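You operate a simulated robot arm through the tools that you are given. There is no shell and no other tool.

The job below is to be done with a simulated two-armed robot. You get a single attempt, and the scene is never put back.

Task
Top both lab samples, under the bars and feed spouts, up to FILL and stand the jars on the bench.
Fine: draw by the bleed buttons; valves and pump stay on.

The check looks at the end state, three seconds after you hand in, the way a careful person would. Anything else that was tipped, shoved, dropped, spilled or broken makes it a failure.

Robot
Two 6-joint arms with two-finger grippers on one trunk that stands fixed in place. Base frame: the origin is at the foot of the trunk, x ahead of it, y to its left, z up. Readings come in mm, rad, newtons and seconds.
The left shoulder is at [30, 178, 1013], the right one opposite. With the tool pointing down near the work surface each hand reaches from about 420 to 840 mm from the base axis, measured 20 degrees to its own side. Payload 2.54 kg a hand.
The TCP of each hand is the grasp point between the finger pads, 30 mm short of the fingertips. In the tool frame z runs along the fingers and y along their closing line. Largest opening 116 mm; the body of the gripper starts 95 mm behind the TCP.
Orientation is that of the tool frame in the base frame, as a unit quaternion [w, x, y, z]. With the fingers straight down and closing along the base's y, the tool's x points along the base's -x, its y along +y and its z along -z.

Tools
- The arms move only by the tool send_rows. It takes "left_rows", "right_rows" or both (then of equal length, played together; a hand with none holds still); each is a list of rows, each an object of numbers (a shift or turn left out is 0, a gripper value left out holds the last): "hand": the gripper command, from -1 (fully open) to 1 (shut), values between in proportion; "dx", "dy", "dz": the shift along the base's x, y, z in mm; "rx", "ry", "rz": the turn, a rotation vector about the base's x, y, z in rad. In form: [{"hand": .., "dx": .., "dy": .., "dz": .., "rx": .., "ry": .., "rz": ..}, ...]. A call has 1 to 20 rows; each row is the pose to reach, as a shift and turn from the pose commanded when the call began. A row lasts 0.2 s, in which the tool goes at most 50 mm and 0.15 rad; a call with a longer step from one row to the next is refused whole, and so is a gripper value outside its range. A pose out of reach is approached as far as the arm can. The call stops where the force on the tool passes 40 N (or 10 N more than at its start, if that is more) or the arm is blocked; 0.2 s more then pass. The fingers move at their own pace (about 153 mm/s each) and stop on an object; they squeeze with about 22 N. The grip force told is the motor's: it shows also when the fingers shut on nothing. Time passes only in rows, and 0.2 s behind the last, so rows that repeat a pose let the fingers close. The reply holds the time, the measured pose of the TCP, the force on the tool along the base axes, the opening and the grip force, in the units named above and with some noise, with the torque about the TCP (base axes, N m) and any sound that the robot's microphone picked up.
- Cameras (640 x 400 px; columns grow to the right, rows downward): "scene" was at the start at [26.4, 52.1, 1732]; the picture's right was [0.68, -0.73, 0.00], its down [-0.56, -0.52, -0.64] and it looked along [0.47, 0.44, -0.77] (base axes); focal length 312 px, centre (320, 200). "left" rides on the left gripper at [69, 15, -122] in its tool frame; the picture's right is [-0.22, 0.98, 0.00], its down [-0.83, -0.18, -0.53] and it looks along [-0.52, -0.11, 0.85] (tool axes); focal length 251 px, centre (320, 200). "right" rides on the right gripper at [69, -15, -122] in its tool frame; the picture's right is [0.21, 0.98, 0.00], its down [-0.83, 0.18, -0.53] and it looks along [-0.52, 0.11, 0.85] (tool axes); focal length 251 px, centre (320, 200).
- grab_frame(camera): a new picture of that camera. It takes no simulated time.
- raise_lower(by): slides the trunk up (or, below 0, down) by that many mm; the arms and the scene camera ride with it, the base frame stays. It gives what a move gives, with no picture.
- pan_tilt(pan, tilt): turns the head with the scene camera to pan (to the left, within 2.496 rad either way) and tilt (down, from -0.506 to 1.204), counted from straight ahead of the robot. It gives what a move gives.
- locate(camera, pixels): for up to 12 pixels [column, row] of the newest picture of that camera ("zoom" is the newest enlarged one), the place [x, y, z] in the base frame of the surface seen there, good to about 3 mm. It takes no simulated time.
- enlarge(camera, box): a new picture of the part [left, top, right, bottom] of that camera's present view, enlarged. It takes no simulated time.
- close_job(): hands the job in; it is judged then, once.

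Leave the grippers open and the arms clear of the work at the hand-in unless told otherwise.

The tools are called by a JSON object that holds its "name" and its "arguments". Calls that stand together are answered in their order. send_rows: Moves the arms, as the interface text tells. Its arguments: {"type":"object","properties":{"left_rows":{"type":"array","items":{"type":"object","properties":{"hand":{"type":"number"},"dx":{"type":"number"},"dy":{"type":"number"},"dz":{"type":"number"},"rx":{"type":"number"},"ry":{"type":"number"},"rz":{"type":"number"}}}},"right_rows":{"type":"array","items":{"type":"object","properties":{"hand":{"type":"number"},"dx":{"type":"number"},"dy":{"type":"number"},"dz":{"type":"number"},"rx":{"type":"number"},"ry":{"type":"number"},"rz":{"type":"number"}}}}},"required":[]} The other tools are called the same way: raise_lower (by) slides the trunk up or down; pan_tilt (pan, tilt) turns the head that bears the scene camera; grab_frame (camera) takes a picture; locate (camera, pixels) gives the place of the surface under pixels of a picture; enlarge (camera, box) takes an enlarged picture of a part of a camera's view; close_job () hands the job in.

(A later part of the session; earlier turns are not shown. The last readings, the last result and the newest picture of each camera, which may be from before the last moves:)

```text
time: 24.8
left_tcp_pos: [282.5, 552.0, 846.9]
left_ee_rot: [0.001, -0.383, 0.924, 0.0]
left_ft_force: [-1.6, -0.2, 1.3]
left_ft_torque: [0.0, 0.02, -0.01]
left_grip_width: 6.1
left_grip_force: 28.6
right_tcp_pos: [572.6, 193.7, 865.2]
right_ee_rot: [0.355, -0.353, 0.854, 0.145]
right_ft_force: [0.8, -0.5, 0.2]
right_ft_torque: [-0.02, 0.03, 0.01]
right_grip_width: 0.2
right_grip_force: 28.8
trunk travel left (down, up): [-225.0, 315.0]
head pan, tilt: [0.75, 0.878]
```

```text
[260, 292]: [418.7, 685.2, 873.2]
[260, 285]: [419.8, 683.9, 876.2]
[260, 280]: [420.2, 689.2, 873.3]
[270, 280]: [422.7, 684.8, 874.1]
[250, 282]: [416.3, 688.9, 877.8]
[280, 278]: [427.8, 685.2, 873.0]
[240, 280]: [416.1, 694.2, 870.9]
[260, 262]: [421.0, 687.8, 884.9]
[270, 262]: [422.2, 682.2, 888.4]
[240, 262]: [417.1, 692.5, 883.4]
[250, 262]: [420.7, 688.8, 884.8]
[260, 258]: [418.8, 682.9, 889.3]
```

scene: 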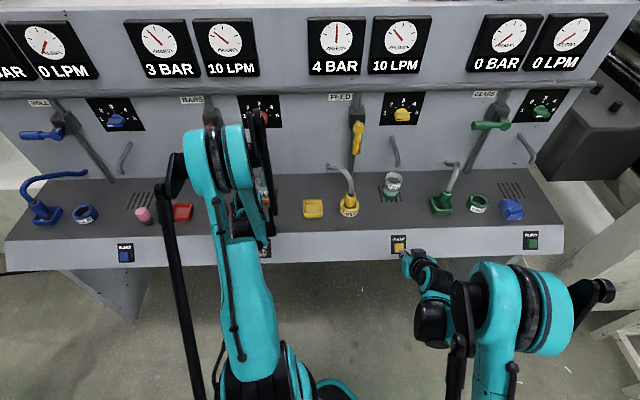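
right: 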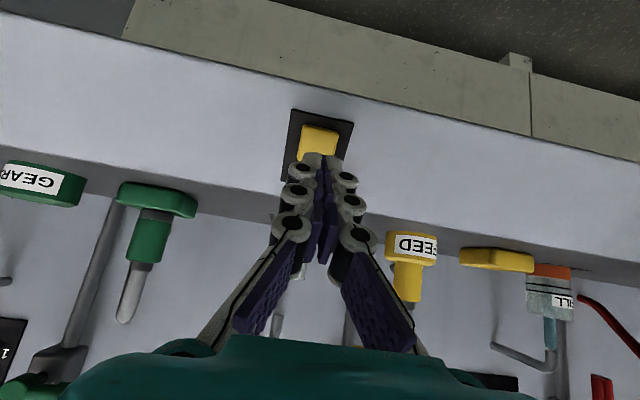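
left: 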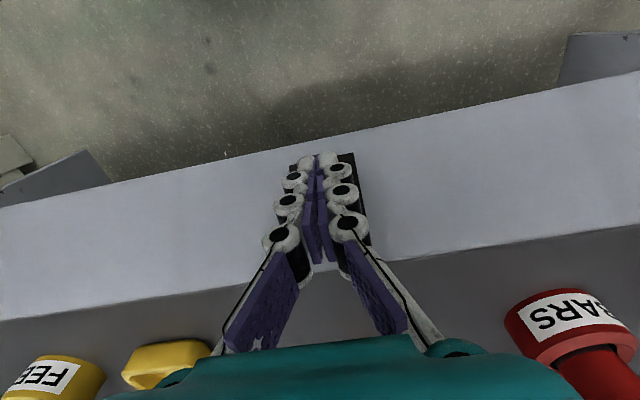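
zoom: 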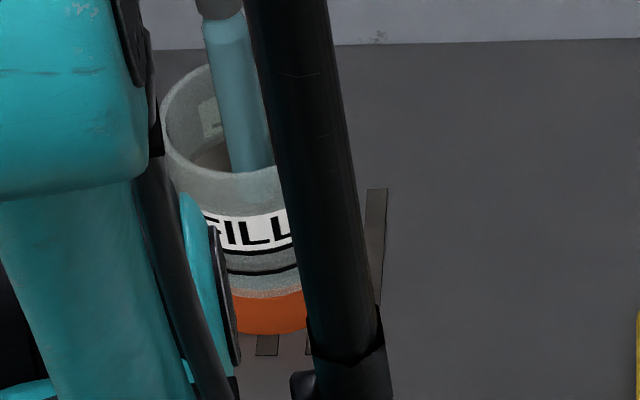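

The liquid edge is visible on the left at zoom (150,118), z ≈ 875, so this line runs slower (≈ 3 mm/s). I'll hold 8 rows (1.8 s) and measure again.

{"name": "send_rows", "arguments": {"left_rows": [{"dx": 0}, {"dx": 0}, {"dx": 0}, {"dx": 0}, {"dx": 0}, {"dx": 0}, {"dx": 0}, {"dx": 0}]}}

{"name": "enlarge", "arguments": {"camera": "right", "box": [523, 270, 575, 300]}}

{"name": "enlarge", "arguments": {"camera": "scene", "box": [255, 170, 287, 210]}}

{"name": "locate", "arguments": {"camera": "zoom", "pixels": [[260, 292], [260, 285], [260, 280], [270, 280], [250, 282], [280, 278], [240, 280], [260, 262], [270, 262], [240, 262], [250, 262], [260, 258]]}}

```text
time: 26.6
left_tcp_pos: [283.1, 551.2, 846.3]
left_ee_rot: [0.001, -0.382, 0.924, 0.0]
left_ft_force: [0.6, -1.2, 1.0]
left_ft_torque: [-0.01, 0.03, 0.01]
left_grip_width: 5.9
left_grip_force: 28.6
right_tcp_pos: [573.5, 193.6, 866.1]
right_ee_rot: [0.354, -0.353, 0.854, 0.145]
right_ft_force: [0.2, 0.2, 0.6]
right_ft_torque: [0.0, 0.03, 0.0]
right_grip_width: 0.0
right_grip_force: 29.2
trunk travel left (down, up): [-225.0, 315.0]
head pan, tilt: [0.75, 0.878]
```

```text
12.31 times, centred on (549, 285) of right
```

zoom: 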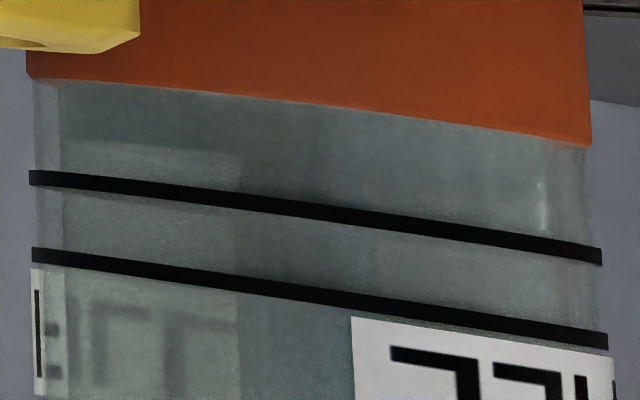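

```text
10.00 times, centred on (271, 190) of scene
```

zoom: 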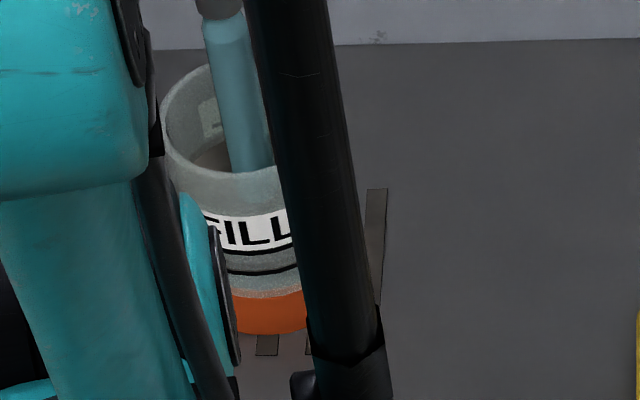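

```text
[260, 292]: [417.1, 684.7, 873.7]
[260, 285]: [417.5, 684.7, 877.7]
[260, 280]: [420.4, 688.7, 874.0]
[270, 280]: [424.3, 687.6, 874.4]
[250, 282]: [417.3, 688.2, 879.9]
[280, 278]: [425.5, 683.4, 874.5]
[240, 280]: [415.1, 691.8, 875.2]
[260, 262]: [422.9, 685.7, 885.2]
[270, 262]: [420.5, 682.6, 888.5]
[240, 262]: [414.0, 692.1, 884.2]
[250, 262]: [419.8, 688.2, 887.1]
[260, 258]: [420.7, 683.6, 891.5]
```

The liquid edge is now at zoom y ≈ 150 on the left, z ≈ 878. The lower line there is at y ≈ 188, and the rate is about 2.4 mm/s. I'll hold 9 more rows (2.0 s) and look again.

{"name": "send_rows", "arguments": {"left_rows": [{"dx": 0}, {"dx": 0}, {"dx": 0}, {"dx": 0}, {"dx": 0}, {"dx": 0}, {"dx": 0}, {"dx": 0}, {"dx": 0}]}}

{"name": "enlarge", "arguments": {"camera": "right", "box": [523, 270, 575, 300]}}

{"name": "enlarge", "arguments": {"camera": "scene", "box": [255, 170, 287, 210]}}

{"name": "locate", "arguments": {"camera": "zoom", "pixels": [[260, 292], [260, 285], [260, 280], [270, 280], [250, 282], [280, 278], [240, 280], [260, 262], [270, 262], [240, 262], [250, 262], [260, 258]]}}

```text
time: 28.6
left_tcp_pos: [281.5, 550.8, 847.8]
left_ee_rot: [0.0, -0.383, 0.924, 0.0]
left_ft_force: [-0.9, -0.6, 1.6]
left_ft_torque: [0.01, 0.01, 0.02]
left_grip_width: 6.1
left_grip_force: 28.2
right_tcp_pos: [573.7, 194.8, 866.4]
right_ee_rot: [0.354, -0.353, 0.854, 0.145]
right_ft_force: [0.4, -0.4, 0.1]
right_ft_torque: [-0.05, -0.02, -0.01]
right_grip_width: 0.3
right_grip_force: 28.6
trunk travel left (down, up): [-225.0, 315.0]
head pan, tilt: [0.75, 0.878]
```

```text
12.31 times, centred on (549, 285) of right
```

zoom: 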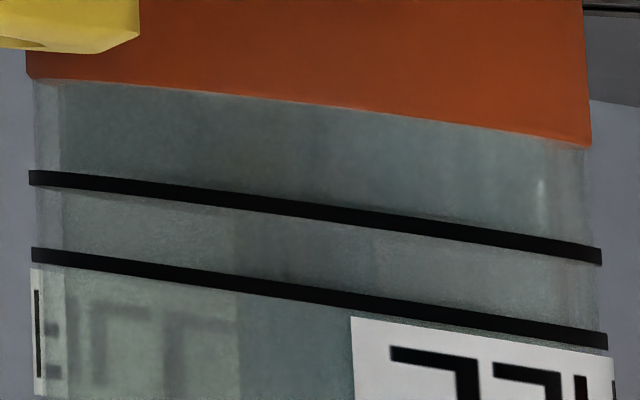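

```text
10.00 times, centred on (271, 190) of scene
```

zoom: 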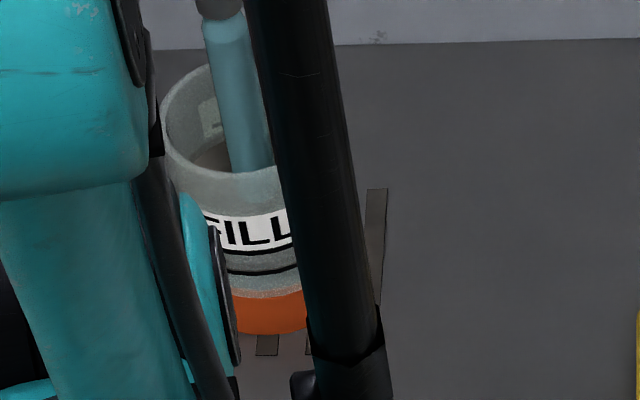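

```text
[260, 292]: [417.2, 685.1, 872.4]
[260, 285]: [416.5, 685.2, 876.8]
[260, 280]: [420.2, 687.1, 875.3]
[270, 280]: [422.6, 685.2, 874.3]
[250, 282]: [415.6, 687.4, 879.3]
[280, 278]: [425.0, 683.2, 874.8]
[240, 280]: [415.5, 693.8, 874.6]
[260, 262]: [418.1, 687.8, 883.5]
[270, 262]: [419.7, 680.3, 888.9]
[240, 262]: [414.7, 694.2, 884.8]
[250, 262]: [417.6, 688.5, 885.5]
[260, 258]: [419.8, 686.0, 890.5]
```

The whole zone under the lower line is now dark blue, so the level is at the lower line. I'll hold 5 more rows (1.2 s, ≈ 3 mm) and look for blue inside the band.

{"name": "send_rows", "arguments": {"left_rows": [{"dx": 0}, {"dx": 0}, {"dx": 0}, {"dx": 0}, {"dx": 0}]}}

{"name": "enlarge", "arguments": {"camera": "right", "box": [523, 270, 575, 300]}}

{"name": "enlarge", "arguments": {"camera": "scene", "box": [255, 170, 287, 210]}}

```text
time: 29.8
left_tcp_pos: [281.5, 551.5, 845.2]
left_ee_rot: [0.001, -0.383, 0.924, 0.0]
left_ft_force: [-0.2, -0.3, 1.2]
left_ft_torque: [0.01, 0.01, 0.02]
left_grip_width: 6.2
left_grip_force: 28.2
right_tcp_pos: [574.0, 194.7, 864.9]
right_ee_rot: [0.354, -0.353, 0.854, 0.145]
right_ft_force: [-1.0, -0.2, 0.4]
right_ft_torque: [0.02, 0.01, 0.01]
right_grip_width: 0.0
right_grip_force: 28.8
trunk travel left (down, up): [-225.0, 315.0]
head pan, tilt: [0.75, 0.878]
```

```text
12.31 times, centred on (549, 285) of right
```

zoom: 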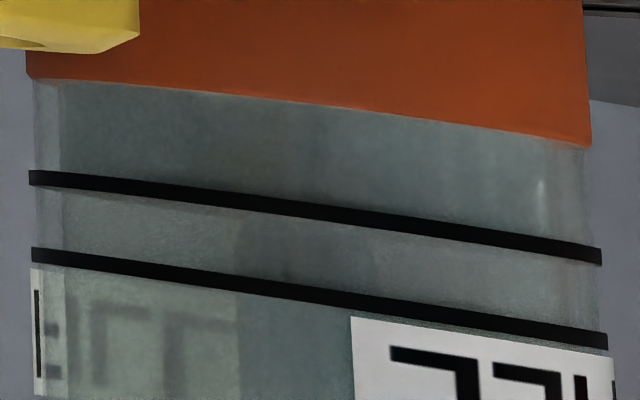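

```text
10.00 times, centred on (271, 190) of scene
```

zoom: 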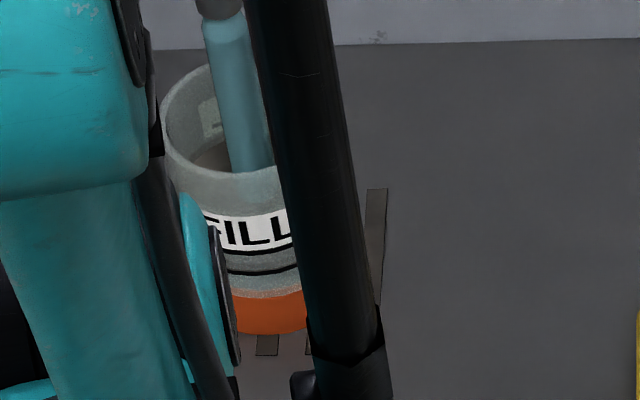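

No blue is visible on the left of the band yet. I'll hold 3 more rows (0.8 s, ≈ 2 mm) and check again.

{"name": "send_rows", "arguments": {"left_rows": [{"dx": 0}, {"dx": 0}, {"dx": 0}]}}

{"name": "enlarge", "arguments": {"camera": "right", "box": [523, 270, 575, 300]}}

{"name": "locate", "arguments": {"camera": "zoom", "pixels": [[100, 195], [100, 205], [100, 215], [100, 225], [180, 205], [180, 215], [180, 225], [180, 235], [450, 245], [450, 255], [450, 265], [450, 275]]}}

```text
time: 30.6
left_tcp_pos: [282.2, 551.6, 846.4]
left_ee_rot: [0.0, -0.382, 0.924, 0.0]
left_ft_force: [-0.9, -0.3, 1.1]
left_ft_torque: [-0.01, 0.01, -0.01]
left_grip_width: 5.9
left_grip_force: 28.4
right_tcp_pos: [572.8, 194.1, 865.5]
right_ee_rot: [0.354, -0.353, 0.854, 0.145]
right_ft_force: [-0.1, -0.2, -0.1]
right_ft_torque: [0.0, 0.01, -0.02]
right_grip_width: 0.1
right_grip_force: 28.0
trunk travel left (down, up): [-225.0, 315.0]
head pan, tilt: [0.75, 0.878]
```

```text
12.31 times, centred on (549, 285) of right
```

zoom: 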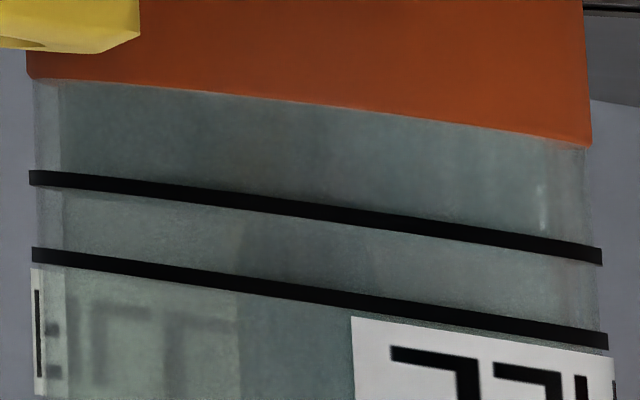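

```text
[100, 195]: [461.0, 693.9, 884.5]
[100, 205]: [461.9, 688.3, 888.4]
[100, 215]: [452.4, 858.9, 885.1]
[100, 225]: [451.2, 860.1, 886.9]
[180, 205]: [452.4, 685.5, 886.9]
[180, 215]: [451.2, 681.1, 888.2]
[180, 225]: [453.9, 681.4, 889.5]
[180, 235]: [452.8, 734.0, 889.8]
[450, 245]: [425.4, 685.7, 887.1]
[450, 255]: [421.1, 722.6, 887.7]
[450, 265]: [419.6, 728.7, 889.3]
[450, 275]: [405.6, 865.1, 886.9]
```

Still just at or slightly above the lower line (≈ 886–887). I'll hold 3 more rows (0.8 s, ≈ 2 mm).

{"name": "send_rows", "arguments": {"left_rows": [{"dx": 0}, {"dx": 0}, {"dx": 0}]}}

{"name": "enlarge", "arguments": {"camera": "right", "box": [523, 270, 575, 300]}}

{"name": "enlarge", "arguments": {"camera": "scene", "box": [261, 182, 277, 202]}}

```text
time: 31.4
left_tcp_pos: [282.6, 550.0, 847.1]
left_ee_rot: [0.0, -0.383, 0.924, 0.001]
left_ft_force: [-1.0, -0.3, 0.8]
left_ft_torque: [-0.02, 0.03, 0.04]
left_grip_width: 6.2
left_grip_force: 28.4
right_tcp_pos: [573.9, 194.2, 865.7]
right_ee_rot: [0.354, -0.354, 0.853, 0.146]
right_ft_force: [1.0, -1.0, 0.1]
right_ft_torque: [-0.03, 0.0, 0.0]
right_grip_width: 0.0
right_grip_force: 28.8
trunk travel left (down, up): [-225.0, 315.0]
head pan, tilt: [0.75, 0.878]
```

```text
12.31 times, centred on (549, 285) of right
```

zoom: 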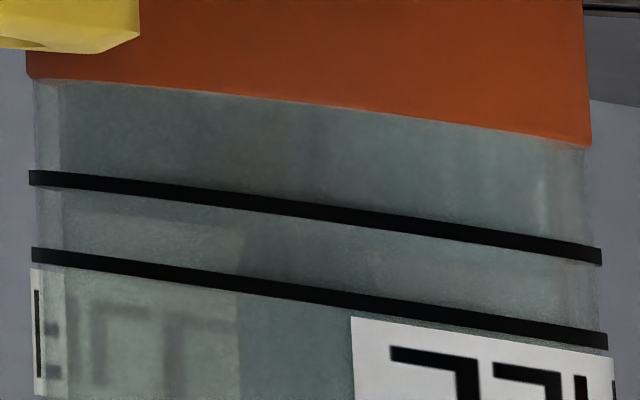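

```text
16.00 times, centred on (269, 192) of scene
```

zoom: 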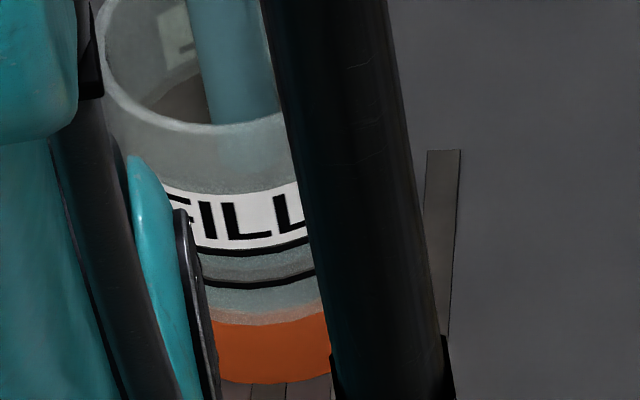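

Blue has now entered the BARS band. The edge is at zoom y ≈ 213 on the left, between the lower line (y ≈ 188) and the upper (y ≈ 263), roughly a third of the way up. I'll hold 0.6 s more (≈ 1.5 mm) and then release and lift clear.

{"name": "send_rows", "arguments": {"left_rows": [{"dx": 0}, {"dx": 0}, {"dx": 0}, {"dx": -6, "dy": -6, "dz": 12}, {"dx": -6, "dy": -6, "dz": 50}]}}

{"name": "enlarge", "arguments": {"camera": "right", "box": [523, 270, 575, 300]}}

{"name": "grab_frame", "arguments": {"camera": "scene"}}

```text
time: 32.6
left_tcp_pos: [275.5, 543.6, 896.9]
left_ee_rot: [0.001, -0.383, 0.924, 0.0]
left_ft_force: [0.3, 0.2, 0.1]
left_ft_torque: [0.05, -0.01, 0.01]
left_grip_width: 0.0
left_grip_force: 28.4
right_tcp_pos: [572.7, 192.8, 866.0]
right_ee_rot: [0.354, -0.353, 0.854, 0.145]
right_ft_force: [0.1, -1.2, 0.2]
right_ft_torque: [0.01, 0.0, 0.04]
right_grip_width: 0.1
right_grip_force: 29.2
trunk travel left (down, up): [-225.0, 315.0]
head pan, tilt: [0.75, 0.878]
```

```text
12.31 times, centred on (549, 285) of right
```

zoom: 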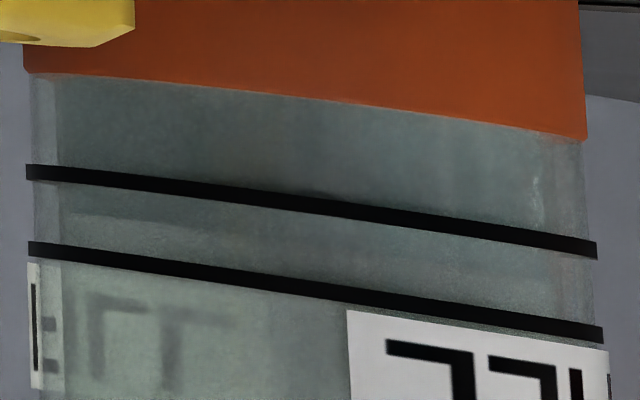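

```text
taken
```

scene: 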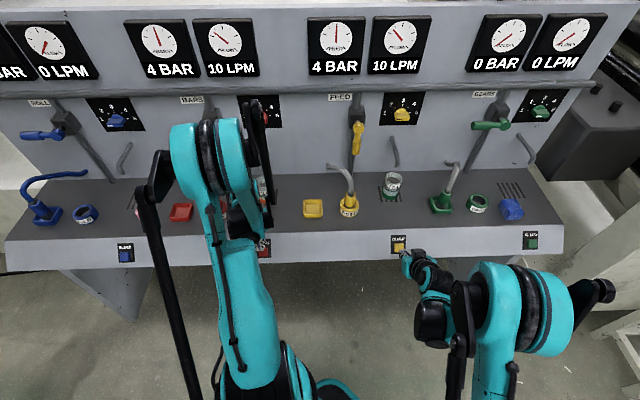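

The stream is stopped, and BARS is back at 4 BAR. The BARS liquid edge lies between the two lines, at zoom y ≈ 213 between 178 and 253, about mid-zone. Next I'll back the right hand away from its button and open it, to double-check the FEED jar from its level viewpoint.

{"name": "send_rows", "arguments": {"right_rows": [{"hand": -1, "dx": -15, "dy": -15, "dz": 8}, {"dx": -30, "dy": -30, "dz": 15}, {"dx": -30, "dy": -30, "dz": 15}]}}

{"name": "grab_frame", "arguments": {"camera": "right"}}

```text
time: 33.4
left_tcp_pos: [276.6, 544.5, 897.6]
left_ee_rot: [0.001, -0.383, 0.924, 0.001]
left_ft_force: [0.5, 0.0, 0.2]
left_ft_torque: [0.0, 0.04, -0.03]
left_grip_width: 0.1
left_grip_force: 28.9
right_tcp_pos: [555.9, 170.9, 890.0]
right_ee_rot: [0.352, -0.354, 0.854, 0.145]
right_ft_force: [0.2, -0.1, 0.3]
right_ft_torque: [0.01, 0.0, -0.01]
right_grip_width: 116.0
right_grip_force: 0.1
right hand out of reach, approached as far as the arm can: row 1, 2, 3
trunk travel left (down, up): [-225.0, 315.0]
head pan, tilt: [0.75, 0.878]
```

```text
taken
```

right: 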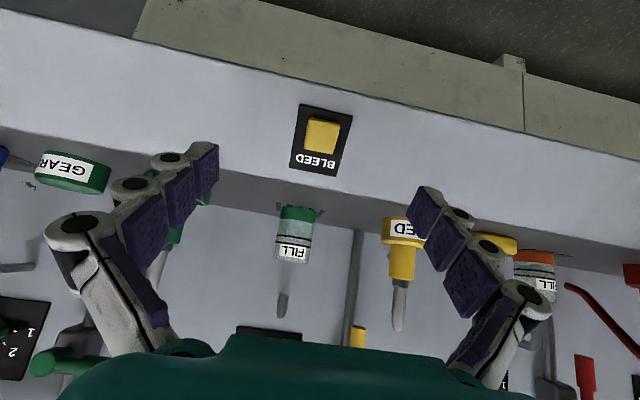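

With the hand open, both jars are visible: FEED at (294,235) and BARS at (535,272). I'll zoom on each to verify the levels.

{"name": "enlarge", "arguments": {"camera": "right", "box": [268, 205, 324, 265]}}

{"name": "enlarge", "arguments": {"camera": "right", "box": [276, 218, 312, 242]}}

{"name": "enlarge", "arguments": {"camera": "right", "box": [513, 255, 561, 285]}}

```text
6.67 times, centred on (296, 235) of right
```

zoom: 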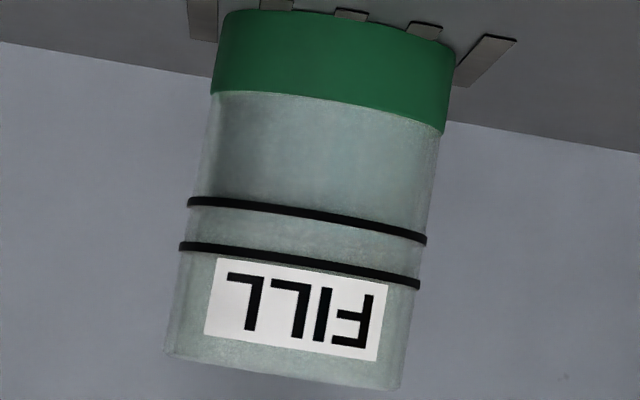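

```text
16.00 times, centred on (294, 230) of right
```

zoom: 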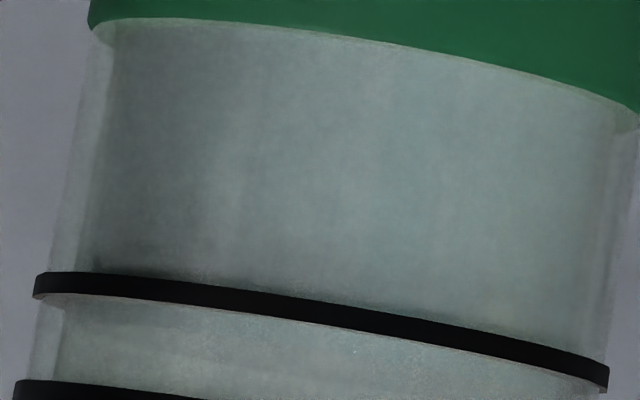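

```text
13.33 times, centred on (537, 270) of right
```

zoom: 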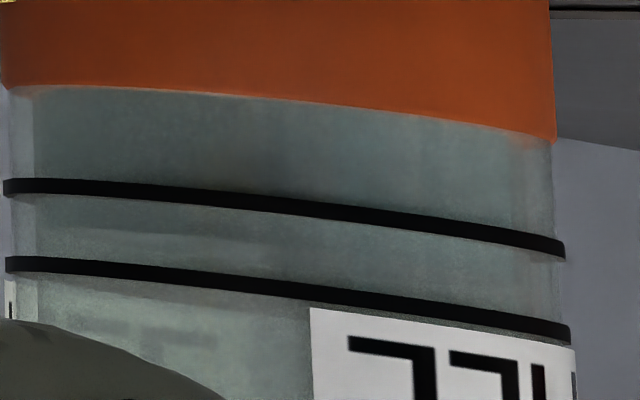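

I'll zoom in on the FEED band itself.

{"name": "enlarge", "arguments": {"camera": "right", "box": [274, 228, 312, 252]}}

```text
16.00 times, centred on (293, 240) of right
```

zoom: 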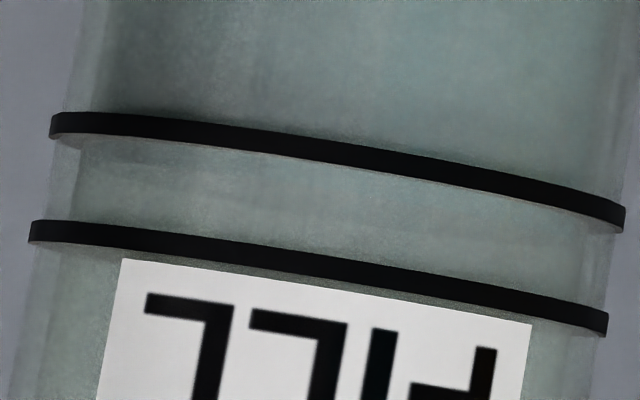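

The FEED band shows blue to about mid-height, so both levels are inside FILL. I'll move the right arm away to the robot's right, upright and clear, so the left arm can carry both jars.

{"name": "send_rows", "arguments": {"right_rows": [{"rx": -0.092, "ry": 0.093, "dx": -8, "dy": -25, "dz": 30}, {"rx": -0.184, "ry": 0.186, "dx": -16, "dy": -55, "dz": 60}, {"rx": -0.277, "ry": 0.279, "dx": -24, "dy": -90, "dz": 90}, {"rx": -0.369, "ry": 0.371, "dx": -32, "dy": -125, "dz": 120}, {"rx": -0.461, "ry": 0.464, "dx": -40, "dy": -160, "dz": 150}, {"rx": -0.553, "ry": 0.557, "dx": -48, "dy": -195, "dz": 180}, {"rx": -0.553, "ry": 0.557, "dx": -50, "dy": -230, "dz": 200}]}}

{"name": "send_rows", "arguments": {"left_rows": [{"hand": -1, "dx": 5, "dy": 5, "dz": 30}, {"dx": 10, "dy": 10, "dz": 60}, {"dx": 20, "dy": 20, "dz": 90}, {"dx": 30, "dy": 30, "dz": 110}]}}

{"name": "grab_frame", "arguments": {"camera": "left"}}

{"name": "grab_frame", "arguments": {"camera": "scene"}}

{"name": "grab_frame", "arguments": {"camera": "right"}}

```text
time: 35.0
left_tcp_pos: [275.2, 541.8, 896.8]
left_ee_rot: [0.001, -0.383, 0.924, 0.0]
left_ft_force: [-0.7, -0.6, 0.1]
left_ft_torque: [0.06, -0.02, 0.0]
left_grip_width: 0.0
left_grip_force: 28.9
right_tcp_pos: [503.6, -61.8, 1088.1]
right_ee_rot: [0.0, -0.383, 0.924, 0.0]
right_ft_force: [-0.4, -1.1, -0.1]
right_ft_torque: [0.06, -0.02, -0.01]
right_grip_width: 116.0
right_grip_force: 0.1
trunk travel left (down, up): [-225.0, 315.0]
head pan, tilt: [0.75, 0.878]
```

```text
time: 36.0
left_tcp_pos: [306.5, 575.2, 1005.9]
left_ee_rot: [0.001, -0.383, 0.924, 0.0]
left_ft_force: [-0.5, -1.3, 0.0]
left_ft_torque: [-0.01, -0.02, 0.01]
left_grip_width: 115.8
left_grip_force: 0.0
right_tcp_pos: [504.5, -59.5, 1087.5]
right_ee_rot: [0.0, -0.383, 0.924, 0.0]
right_ft_force: [-0.1, 0.7, 0.1]
right_ft_torque: [-0.03, -0.03, -0.03]
right_grip_width: 116.1
right_grip_force: 0.0
trunk travel left (down, up): [-225.0, 315.0]
head pan, tilt: [0.75, 0.878]
```

```text
taken
```

left: 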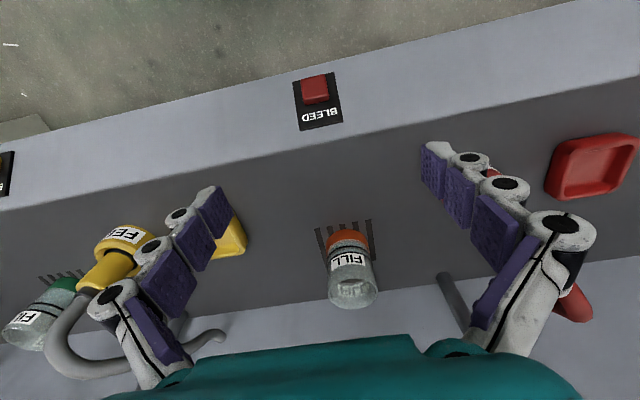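

```text
taken
```

scene: 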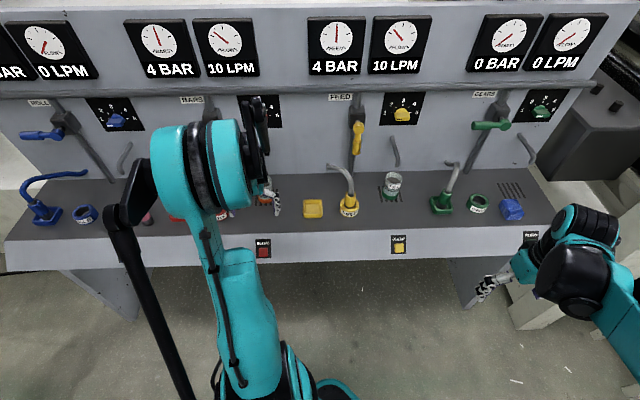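

```text
taken
```

right: 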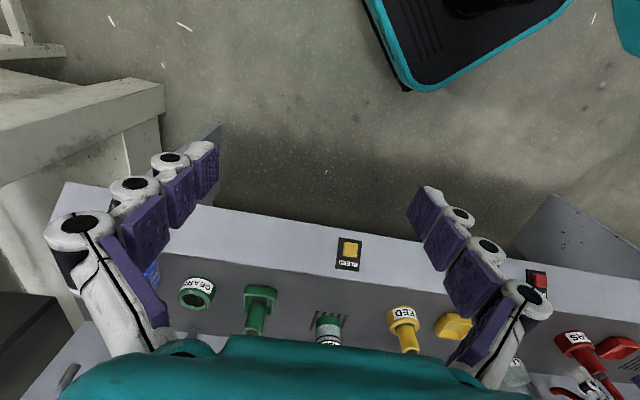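

Both arms are clear. In the left view the BARS jar is at (352,268), with the bench clear in front of it around (335,190). I'll locate the jar rim, base, grille, nearby objects and the free spot.

{"name": "locate", "arguments": {"camera": "left", "pixels": [[316, 230], [372, 222], [375, 250], [350, 237], [352, 300], [330, 290], [376, 288], [335, 190], [235, 240], [560, 180], [492, 172], [338, 265]]}}

{"name": "enlarge", "arguments": {"camera": "left", "box": [310, 210, 400, 320]}}

{"name": "locate", "arguments": {"camera": "zoom", "pixels": [[300, 100], [300, 60], [345, 180], [235, 190], [255, 250], [420, 240], [300, 310], [240, 150], [385, 130], [320, 130], [390, 305], [260, 300]]}}

```text
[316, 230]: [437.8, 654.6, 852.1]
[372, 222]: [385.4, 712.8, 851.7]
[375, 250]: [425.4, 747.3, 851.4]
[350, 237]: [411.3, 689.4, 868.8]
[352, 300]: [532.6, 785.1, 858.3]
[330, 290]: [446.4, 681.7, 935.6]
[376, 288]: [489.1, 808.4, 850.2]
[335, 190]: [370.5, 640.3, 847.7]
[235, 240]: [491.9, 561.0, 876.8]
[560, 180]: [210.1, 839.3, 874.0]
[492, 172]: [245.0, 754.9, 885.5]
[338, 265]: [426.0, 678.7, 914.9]
```

```text
3.64 times, centred on (355, 265) of left
```

zoom: 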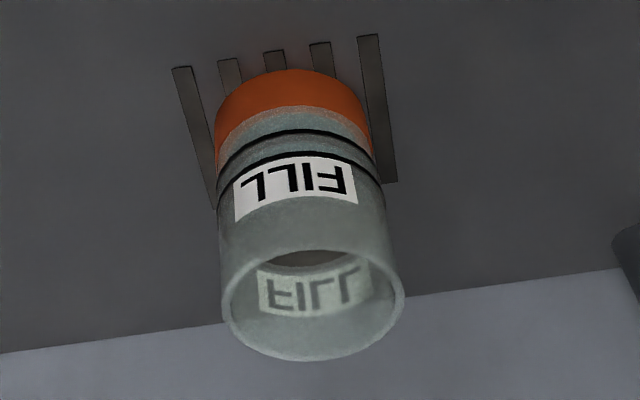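

```text
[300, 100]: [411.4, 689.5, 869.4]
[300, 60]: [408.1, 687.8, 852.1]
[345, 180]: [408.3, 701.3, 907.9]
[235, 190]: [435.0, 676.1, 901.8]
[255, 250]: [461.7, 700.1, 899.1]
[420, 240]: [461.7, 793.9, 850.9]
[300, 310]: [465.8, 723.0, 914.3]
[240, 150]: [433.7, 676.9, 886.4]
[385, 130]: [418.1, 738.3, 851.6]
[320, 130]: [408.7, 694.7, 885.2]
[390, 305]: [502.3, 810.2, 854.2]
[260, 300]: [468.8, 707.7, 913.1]
```

The BARS jar centre is at (437.5,705.5), R ≈ 29.5, and the bench in front at about (362,630) is free. I'll tilt the open left hand 0.8 rad and bring it level with the jar, about 110 mm in front, which keeps the palm clear of the spout.

{"name": "send_rows", "arguments": {"left_rows": [{"hand": -1, "rx": 0.094, "ry": -0.0945, "dx": 9, "dy": 9, "dz": -15}, {"rx": 0.188, "ry": -0.189, "dx": 18, "dy": 18, "dz": -32}, {"rx": 0.282, "ry": -0.284, "dx": 27, "dy": 27, "dz": -50}, {"rx": 0.376, "ry": -0.379, "dx": 36, "dy": 36, "dz": -70}, {"rx": 0.47, "ry": -0.473, "dx": 45, "dy": 45, "dz": -90}, {"rx": 0.564, "ry": -0.568, "dx": 53, "dy": 53, "dz": -111}, {"rx": 0.564, "ry": -0.568, "dx": 53, "dy": 53, "dz": -111}]}}

{"name": "grab_frame", "arguments": {"camera": "left"}}

{"name": "grab_frame", "arguments": {"camera": "scene"}}

```text
time: 37.6
left_tcp_pos: [382.1, 663.3, 937.1]
left_ee_rot: [0.36, -0.352, 0.851, 0.148]
left_ft_force: [1.4, 0.5, -0.2]
left_ft_torque: [0.01, -0.02, 0.01]
left_grip_width: 116.0
left_grip_force: 0.1
left hand out of reach, approached as far as the arm can: row 5, 6, 7
right_tcp_pos: [504.5, -60.4, 1088.0]
right_ee_rot: [0.0, -0.382, 0.924, -0.001]
right_ft_force: [-0.6, -0.9, -0.1]
right_ft_torque: [0.01, -0.06, -0.01]
right_grip_width: 116.1
right_grip_force: 0.0
trunk travel left (down, up): [-225.0, 315.0]
head pan, tilt: [0.75, 0.878]
```

```text
taken
```

left: 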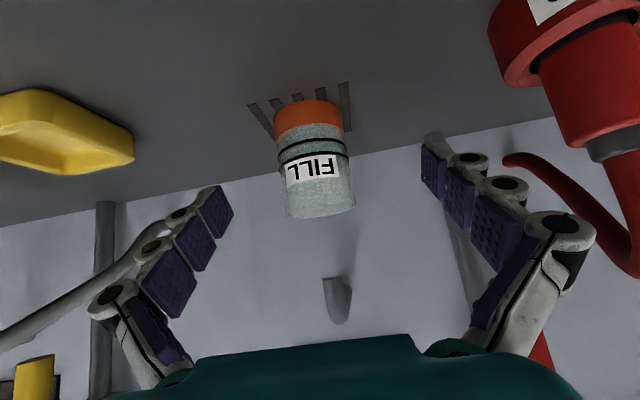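

```text
taken
```

scene: 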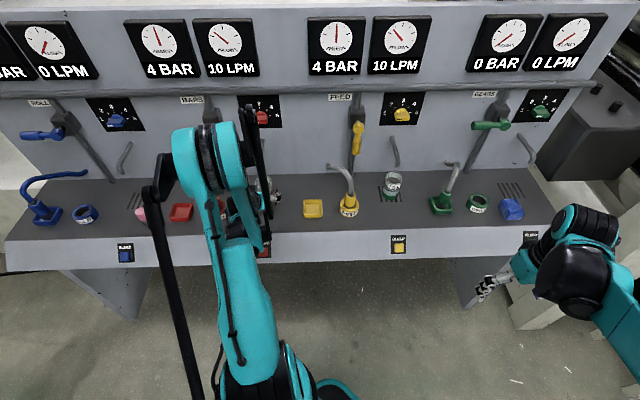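

With that much tilt the wrist hits its limit low down, stopping at (382,663,937). A smaller tilt of about 0.45 rad still keeps the palm off the spout. I'll ease the tilt to 0.45 and go to the pre-grasp point at about (372,640,897).

{"name": "send_rows", "arguments": {"left_rows": [{"rx": -0.082, "ry": 0.083, "dx": -3, "dy": -7, "dz": 0}, {"rx": -0.165, "ry": 0.166, "dx": -6, "dy": -14, "dz": 0}, {"rx": -0.247, "ry": 0.248, "dx": -10, "dy": -23, "dz": 0}, {"rx": -0.247, "ry": 0.248, "dx": -10, "dy": -23, "dz": -20}, {"rx": -0.247, "ry": 0.248, "dx": -10, "dy": -23, "dz": -40}, {"rx": -0.247, "ry": 0.248, "dx": -10, "dy": -23, "dz": -40}]}}

{"name": "grab_frame", "arguments": {"camera": "left"}}

```text
time: 39.0
left_tcp_pos: [370.3, 641.9, 895.9]
left_ee_rot: [0.208, -0.372, 0.901, 0.084]
left_ft_force: [0.0, -0.3, 0.7]
left_ft_torque: [0.03, -0.01, 0.0]
left_grip_width: 115.9
left_grip_force: 0.1
right_tcp_pos: [503.6, -59.7, 1087.5]
right_ee_rot: [0.0, -0.382, 0.924, 0.0]
right_ft_force: [-0.1, 1.4, -0.3]
right_ft_torque: [0.02, 0.03, -0.02]
right_grip_width: 116.1
right_grip_force: 0.0
trunk travel left (down, up): [-225.0, 315.0]
head pan, tilt: [0.75, 0.878]
```

```text
taken
```

left: 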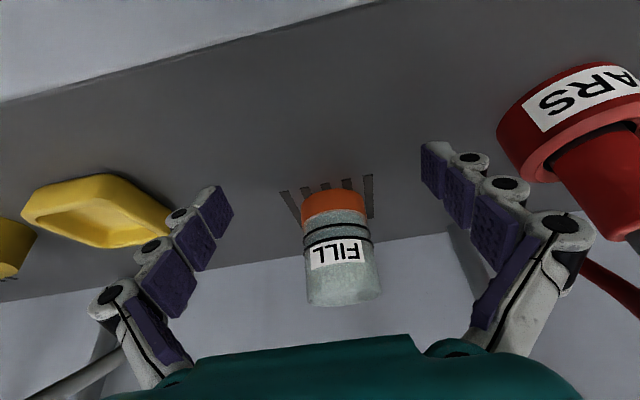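

The pre-grasp pose was reached at (370,642,896) and the jar sits between the open fingers. I'll slide straight in to the jar centre (437.5,705.5) in small steps, still open.

{"name": "send_rows", "arguments": {"left_rows": [{"dx": 13, "dy": 12.5}, {"dx": 27, "dy": 25.5}, {"dx": 41, "dy": 38.5}, {"dx": 54, "dy": 51}, {"dx": 66.5, "dy": 63}, {"dx": 66.5, "dy": 63}]}}

{"name": "grab_frame", "arguments": {"camera": "left"}}

{"name": "grab_frame", "arguments": {"camera": "right"}}

{"name": "enlarge", "arguments": {"camera": "scene", "box": [200, 130, 320, 230]}}

```text
time: 40.6
left_tcp_pos: [436.2, 703.1, 896.1]
left_ee_rot: [0.205, -0.373, 0.901, 0.084]
left_ft_force: [-14.3, -14.1, -0.9]
left_ft_torque: [1.58, -1.67, -0.01]
left_grip_width: 116.2
left_grip_force: 0.0
right_tcp_pos: [504.3, -60.0, 1089.4]
right_ee_rot: [0.001, -0.382, 0.924, 0.0]
right_ft_force: [0.2, -0.6, 0.1]
right_ft_torque: [-0.01, -0.02, -0.01]
right_grip_width: 115.9
right_grip_force: 0.1
trunk travel left (down, up): [-225.0, 315.0]
head pan, tilt: [0.75, 0.878]
stopped in row 6 (left hand): the force on the tool passed its limit at 42 N (the readings are from after the stop); the commanded pose is now the measured one
```

```text
taken
```

left: 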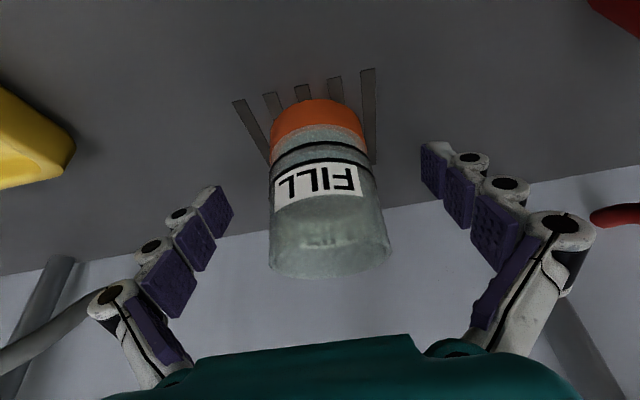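

```text
taken
```

right: 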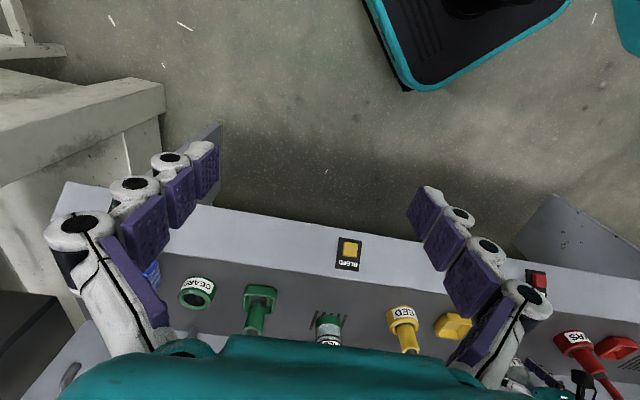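

```text
4.00 times, centred on (260, 180) of scene
```

zoom: 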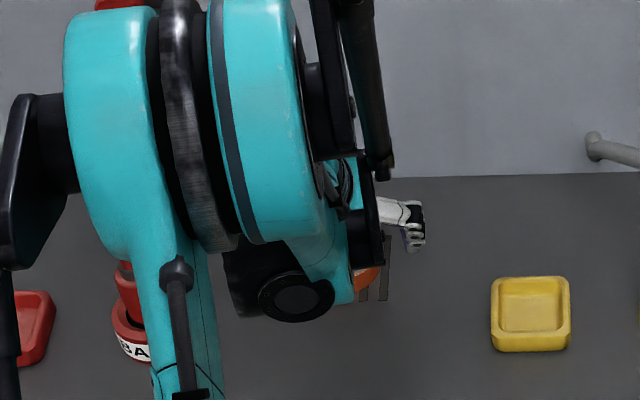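

The force stop was 42 N along −n, with a torque that puts the contact about 114 mm above the grasp point. So the gripper body touched the spout at z ≈ 1010, because the body is thicker than I allowed. I'll back straight out now and then check the spout and jar.

{"name": "send_rows", "arguments": {"left_rows": [{"dx": -7, "dy": -7}, {"dx": -20, "dy": -20}, {"dx": -35, "dy": -35}, {"dx": -50, "dy": -50}, {"dx": -66, "dy": -64}, {"dx": -66, "dy": -64, "dz": 20}]}}

{"name": "grab_frame", "arguments": {"camera": "left"}}

```text
time: 42.0
left_tcp_pos: [372.1, 642.0, 913.4]
left_ee_rot: [0.206, -0.372, 0.901, 0.084]
left_ft_force: [0.4, -0.3, -0.8]
left_ft_torque: [-0.05, 0.01, 0.01]
left_grip_width: 116.0
left_grip_force: 0.0
right_tcp_pos: [504.7, -59.0, 1087.0]
right_ee_rot: [0.001, -0.382, 0.924, -0.001]
right_ft_force: [-1.0, -0.3, -0.1]
right_ft_torque: [0.01, 0.02, 0.0]
right_grip_width: 116.2
right_grip_force: 0.0
trunk travel left (down, up): [-225.0, 315.0]
head pan, tilt: [0.75, 0.878]
```

```text
taken
```

left: 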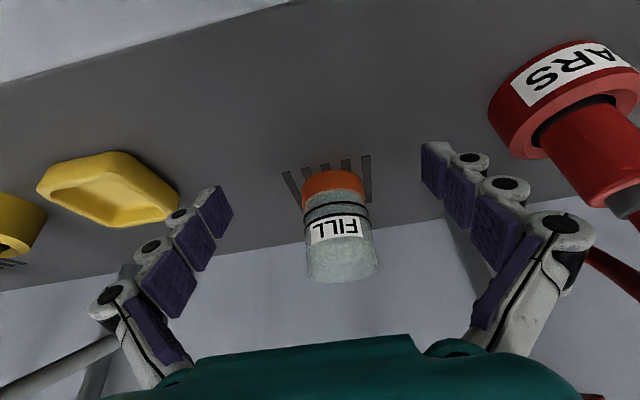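

The jar looks undisturbed. To get more wrist freedom for a steeper tilt, I'll raise the left hand up and back first, then lower the trunk.

{"name": "send_rows", "arguments": {"left_rows": [{"dx": -8, "dy": -8, "dz": 30}, {"dx": -16, "dy": -16, "dz": 65}, {"dx": -25, "dy": -25, "dz": 100}, {"dx": -35, "dy": -35, "dz": 135}, {"dx": -40, "dy": -40, "dz": 165}]}}

{"name": "grab_frame", "arguments": {"camera": "left"}}

```text
time: 43.2
left_tcp_pos: [331.3, 601.0, 1080.9]
left_ee_rot: [0.206, -0.373, 0.901, 0.084]
left_ft_force: [-0.5, -0.6, 0.2]
left_ft_torque: [0.03, 0.01, 0.0]
left_grip_width: 115.9
left_grip_force: 0.1
right_tcp_pos: [505.6, -59.3, 1088.9]
right_ee_rot: [0.0, -0.381, 0.924, 0.0]
right_ft_force: [-0.4, -0.3, -0.6]
right_ft_torque: [0.04, -0.01, -0.03]
right_grip_width: 115.8
right_grip_force: 0.1
trunk travel left (down, up): [-225.0, 315.0]
head pan, tilt: [0.75, 0.878]
```

```text
taken
```

left: 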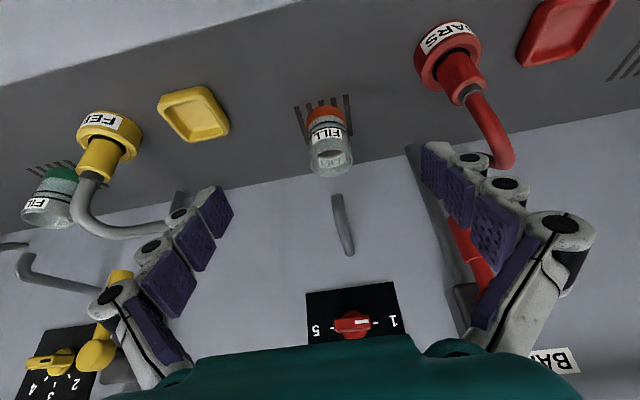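

From here I can see the BARS spout tip at (336,197) and the jar rim at (332,160). I'll locate them to confirm nothing moved.

{"name": "enlarge", "arguments": {"camera": "left", "box": [290, 90, 370, 260]}}

{"name": "locate", "arguments": {"camera": "left", "pixels": [[336, 199], [340, 210], [345, 245], [325, 125], [320, 140], [345, 140], [332, 172], [312, 160], [350, 155], [330, 110]]}}

```text
2.35 times, centred on (330, 175) of left
```

zoom: 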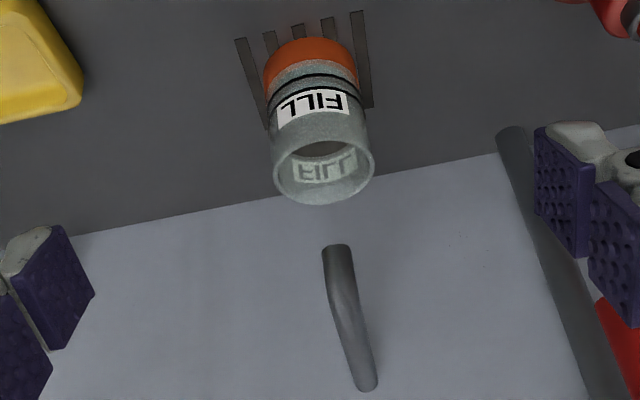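

```text
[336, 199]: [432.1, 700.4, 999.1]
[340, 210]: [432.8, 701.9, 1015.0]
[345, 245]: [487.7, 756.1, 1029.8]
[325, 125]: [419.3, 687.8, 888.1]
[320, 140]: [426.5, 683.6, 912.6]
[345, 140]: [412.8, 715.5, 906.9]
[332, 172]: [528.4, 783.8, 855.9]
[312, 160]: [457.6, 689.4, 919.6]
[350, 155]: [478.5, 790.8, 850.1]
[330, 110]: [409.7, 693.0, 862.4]
```

The spout and jar are where they were. I'll lower the trunk 130 mm now; the left hand will ride down to about z 950, above the bench front.

{"name": "raise_lower", "arguments": {"by": -130}}

```text
time: 44.8
left_tcp_pos: [331.9, 600.6, 950.4]
left_ee_rot: [0.206, -0.374, 0.9, 0.085]
left_ft_force: [0.4, 0.4, -0.5]
left_ft_torque: [-0.05, -0.02, -0.03]
left_grip_width: 116.0
left_grip_force: 0.2
right_tcp_pos: [505.2, -59.3, 958.1]
right_ee_rot: [0.0, -0.382, 0.924, -0.001]
right_ft_force: [0.0, -0.9, 0.8]
right_ft_torque: [0.04, 0.02, 0.01]
right_grip_width: 115.8
right_grip_force: 0.0
trunk travel left (down, up): [-95.0, 445.0]
head pan, tilt: [0.75, 0.878]
```

The trunk is down. I'll tilt the left hand to 0.75 rad and move to the pre-grasp spot at about (361,630,897).

{"name": "send_rows", "arguments": {"left_rows": [{"rx": 0.07, "ry": -0.071, "dx": 7, "dy": 7, "dz": -10}, {"rx": 0.141, "ry": -0.142, "dx": 14, "dy": 14, "dz": -22}, {"rx": 0.2114, "ry": -0.2129, "dx": 22, "dy": 22, "dz": -38}, {"rx": 0.2114, "ry": -0.2129, "dx": 29.5, "dy": 29, "dz": -53}, {"rx": 0.2114, "ry": -0.2129, "dx": 29.5, "dy": 29, "dz": -53}]}}

{"name": "grab_frame", "arguments": {"camera": "left"}}

{"name": "grab_frame", "arguments": {"camera": "scene"}}

```text
time: 46.0
left_tcp_pos: [361.6, 629.6, 897.2]
left_ee_rot: [0.338, -0.356, 0.86, 0.139]
left_ft_force: [0.6, 0.7, 0.0]
left_ft_torque: [0.02, 0.02, 0.02]
left_grip_width: 116.3
left_grip_force: 0.1
right_tcp_pos: [504.3, -58.4, 958.3]
right_ee_rot: [0.0, -0.382, 0.924, 0.0]
right_ft_force: [0.5, 0.7, -0.4]
right_ft_torque: [0.02, -0.01, 0.0]
right_grip_width: 116.0
right_grip_force: 0.0
trunk travel left (down, up): [-95.0, 445.0]
head pan, tilt: [0.75, 0.878]
```

```text
taken
```

left: 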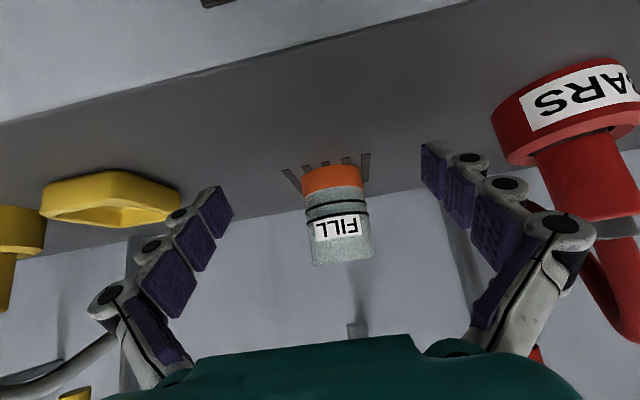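

```text
taken
```

scene: 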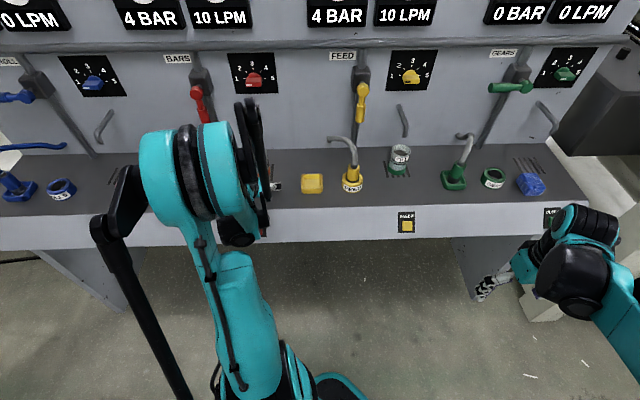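

The pose was reached exactly, which also confirms that this put-down spot is reachable. I'll slide in to the jar in small steps with open fingers, watching for any force.

{"name": "send_rows", "arguments": {"left_rows": [{"dx": 15, "dy": 15}, {"dx": 30, "dy": 30}, {"dx": 45, "dy": 45}, {"dx": 58, "dy": 58}, {"dx": 68, "dy": 68}, {"dx": 75.5, "dy": 75.5}, {"dx": 75.5, "dy": 75.5}]}}

{"name": "grab_frame", "arguments": {"camera": "left"}}

```text
time: 47.5
left_tcp_pos: [437.8, 705.8, 898.0]
left_ee_rot: [0.338, -0.356, 0.86, 0.138]
left_ft_force: [0.8, 0.2, 0.5]
left_ft_torque: [-0.01, 0.02, 0.02]
left_grip_width: 116.0
left_grip_force: 0.0
right_tcp_pos: [505.3, -59.5, 958.3]
right_ee_rot: [0.0, -0.382, 0.924, 0.0]
right_ft_force: [0.1, 0.5, 0.2]
right_ft_torque: [0.01, 0.0, 0.01]
right_grip_width: 116.0
right_grip_force: 0.1
trunk travel left (down, up): [-95.0, 445.0]
head pan, tilt: [0.75, 0.878]
```

```text
taken
```

left: 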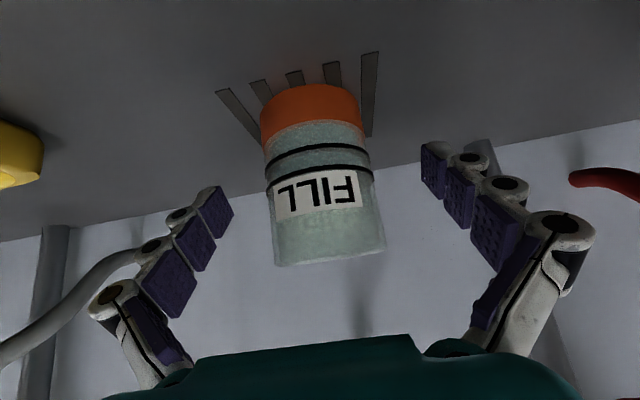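

No contact force, and the jar sits centred between the pads. I'll take a quick zoom to confirm the level before closing.

{"name": "enlarge", "arguments": {"camera": "left", "box": [250, 80, 394, 170]}}

{"name": "enlarge", "arguments": {"camera": "left", "box": [256, 70, 396, 280]}}

```text
4.44 times, centred on (322, 125) of left
```

zoom: 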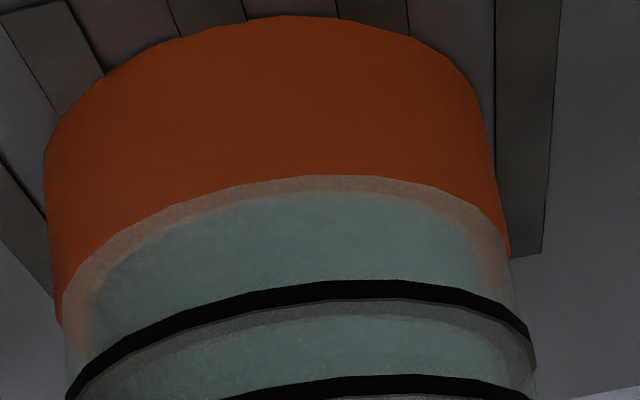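

```text
1.90 times, centred on (326, 175) of left
```

zoom: 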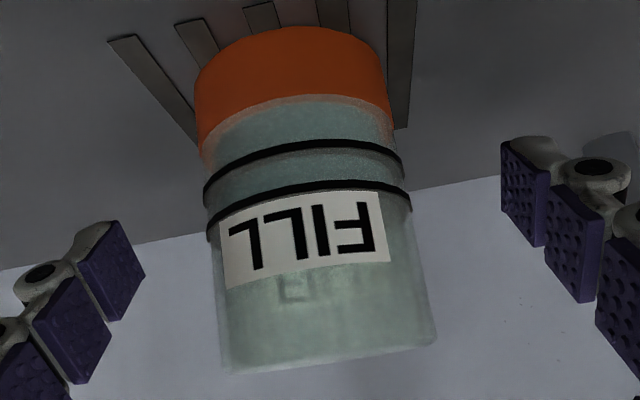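

The blue liquid clearly reaches into the band between the two black lines. I'll measure the surface height here once more.

{"name": "enlarge", "arguments": {"camera": "left", "box": [256, 120, 396, 190]}}

{"name": "locate", "arguments": {"camera": "zoom", "pixels": [[300, 130], [300, 145], [300, 160], [300, 170], [250, 150], [250, 165], [350, 145], [350, 160], [400, 150], [400, 165], [300, 115], [300, 185]]}}

```text
4.57 times, centred on (326, 155) of left
```

zoom: 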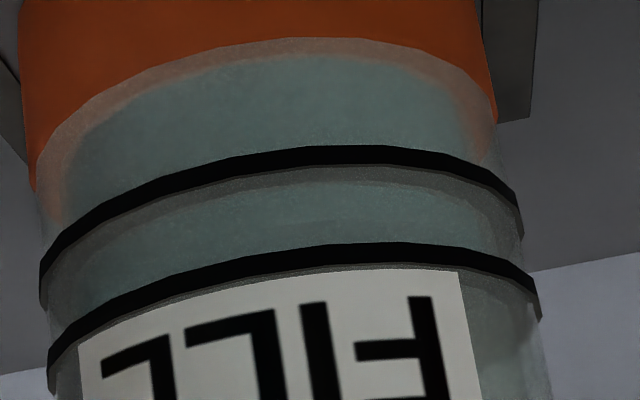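

```text
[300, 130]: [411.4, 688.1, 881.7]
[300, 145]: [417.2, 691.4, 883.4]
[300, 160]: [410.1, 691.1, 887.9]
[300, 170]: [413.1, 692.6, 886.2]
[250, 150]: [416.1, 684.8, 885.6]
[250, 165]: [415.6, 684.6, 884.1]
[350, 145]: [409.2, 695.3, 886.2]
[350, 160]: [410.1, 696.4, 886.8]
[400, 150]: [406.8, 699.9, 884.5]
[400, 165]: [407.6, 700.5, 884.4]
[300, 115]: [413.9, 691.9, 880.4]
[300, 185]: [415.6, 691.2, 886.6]
```

Good, the level is about mid-band. I'll close the left fingers on the jar and let them settle.

{"name": "send_rows", "arguments": {"left_rows": [{"hand": 1}, {"hand": 1}, {"hand": 1}, {"hand": 1}]}}

{"name": "grab_frame", "arguments": {"camera": "left"}}

```text
time: 48.5
left_tcp_pos: [436.8, 705.3, 898.2]
left_ee_rot: [0.339, -0.355, 0.86, 0.138]
left_ft_force: [0.1, 0.2, 2.7]
left_ft_torque: [0.07, 0.04, 0.02]
left_grip_width: 62.7
left_grip_force: 22.2
right_tcp_pos: [504.5, -60.1, 957.4]
right_ee_rot: [-0.001, -0.382, 0.924, 0.0]
right_ft_force: [-0.5, 1.1, 0.4]
right_ft_torque: [-0.02, -0.03, 0.0]
right_grip_width: 116.1
right_grip_force: 0.0
trunk travel left (down, up): [-95.0, 445.0]
head pan, tilt: [0.75, 0.878]
```

```text
taken
```

left: 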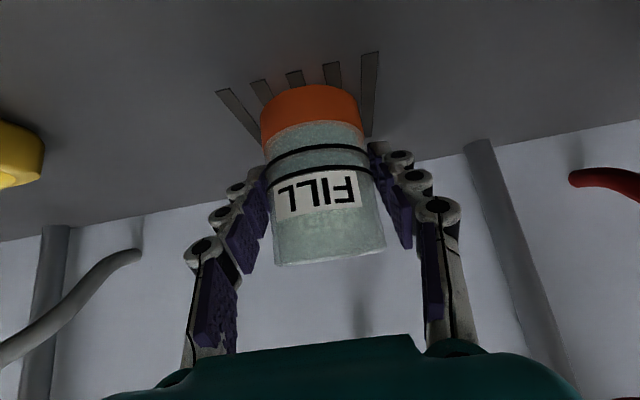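

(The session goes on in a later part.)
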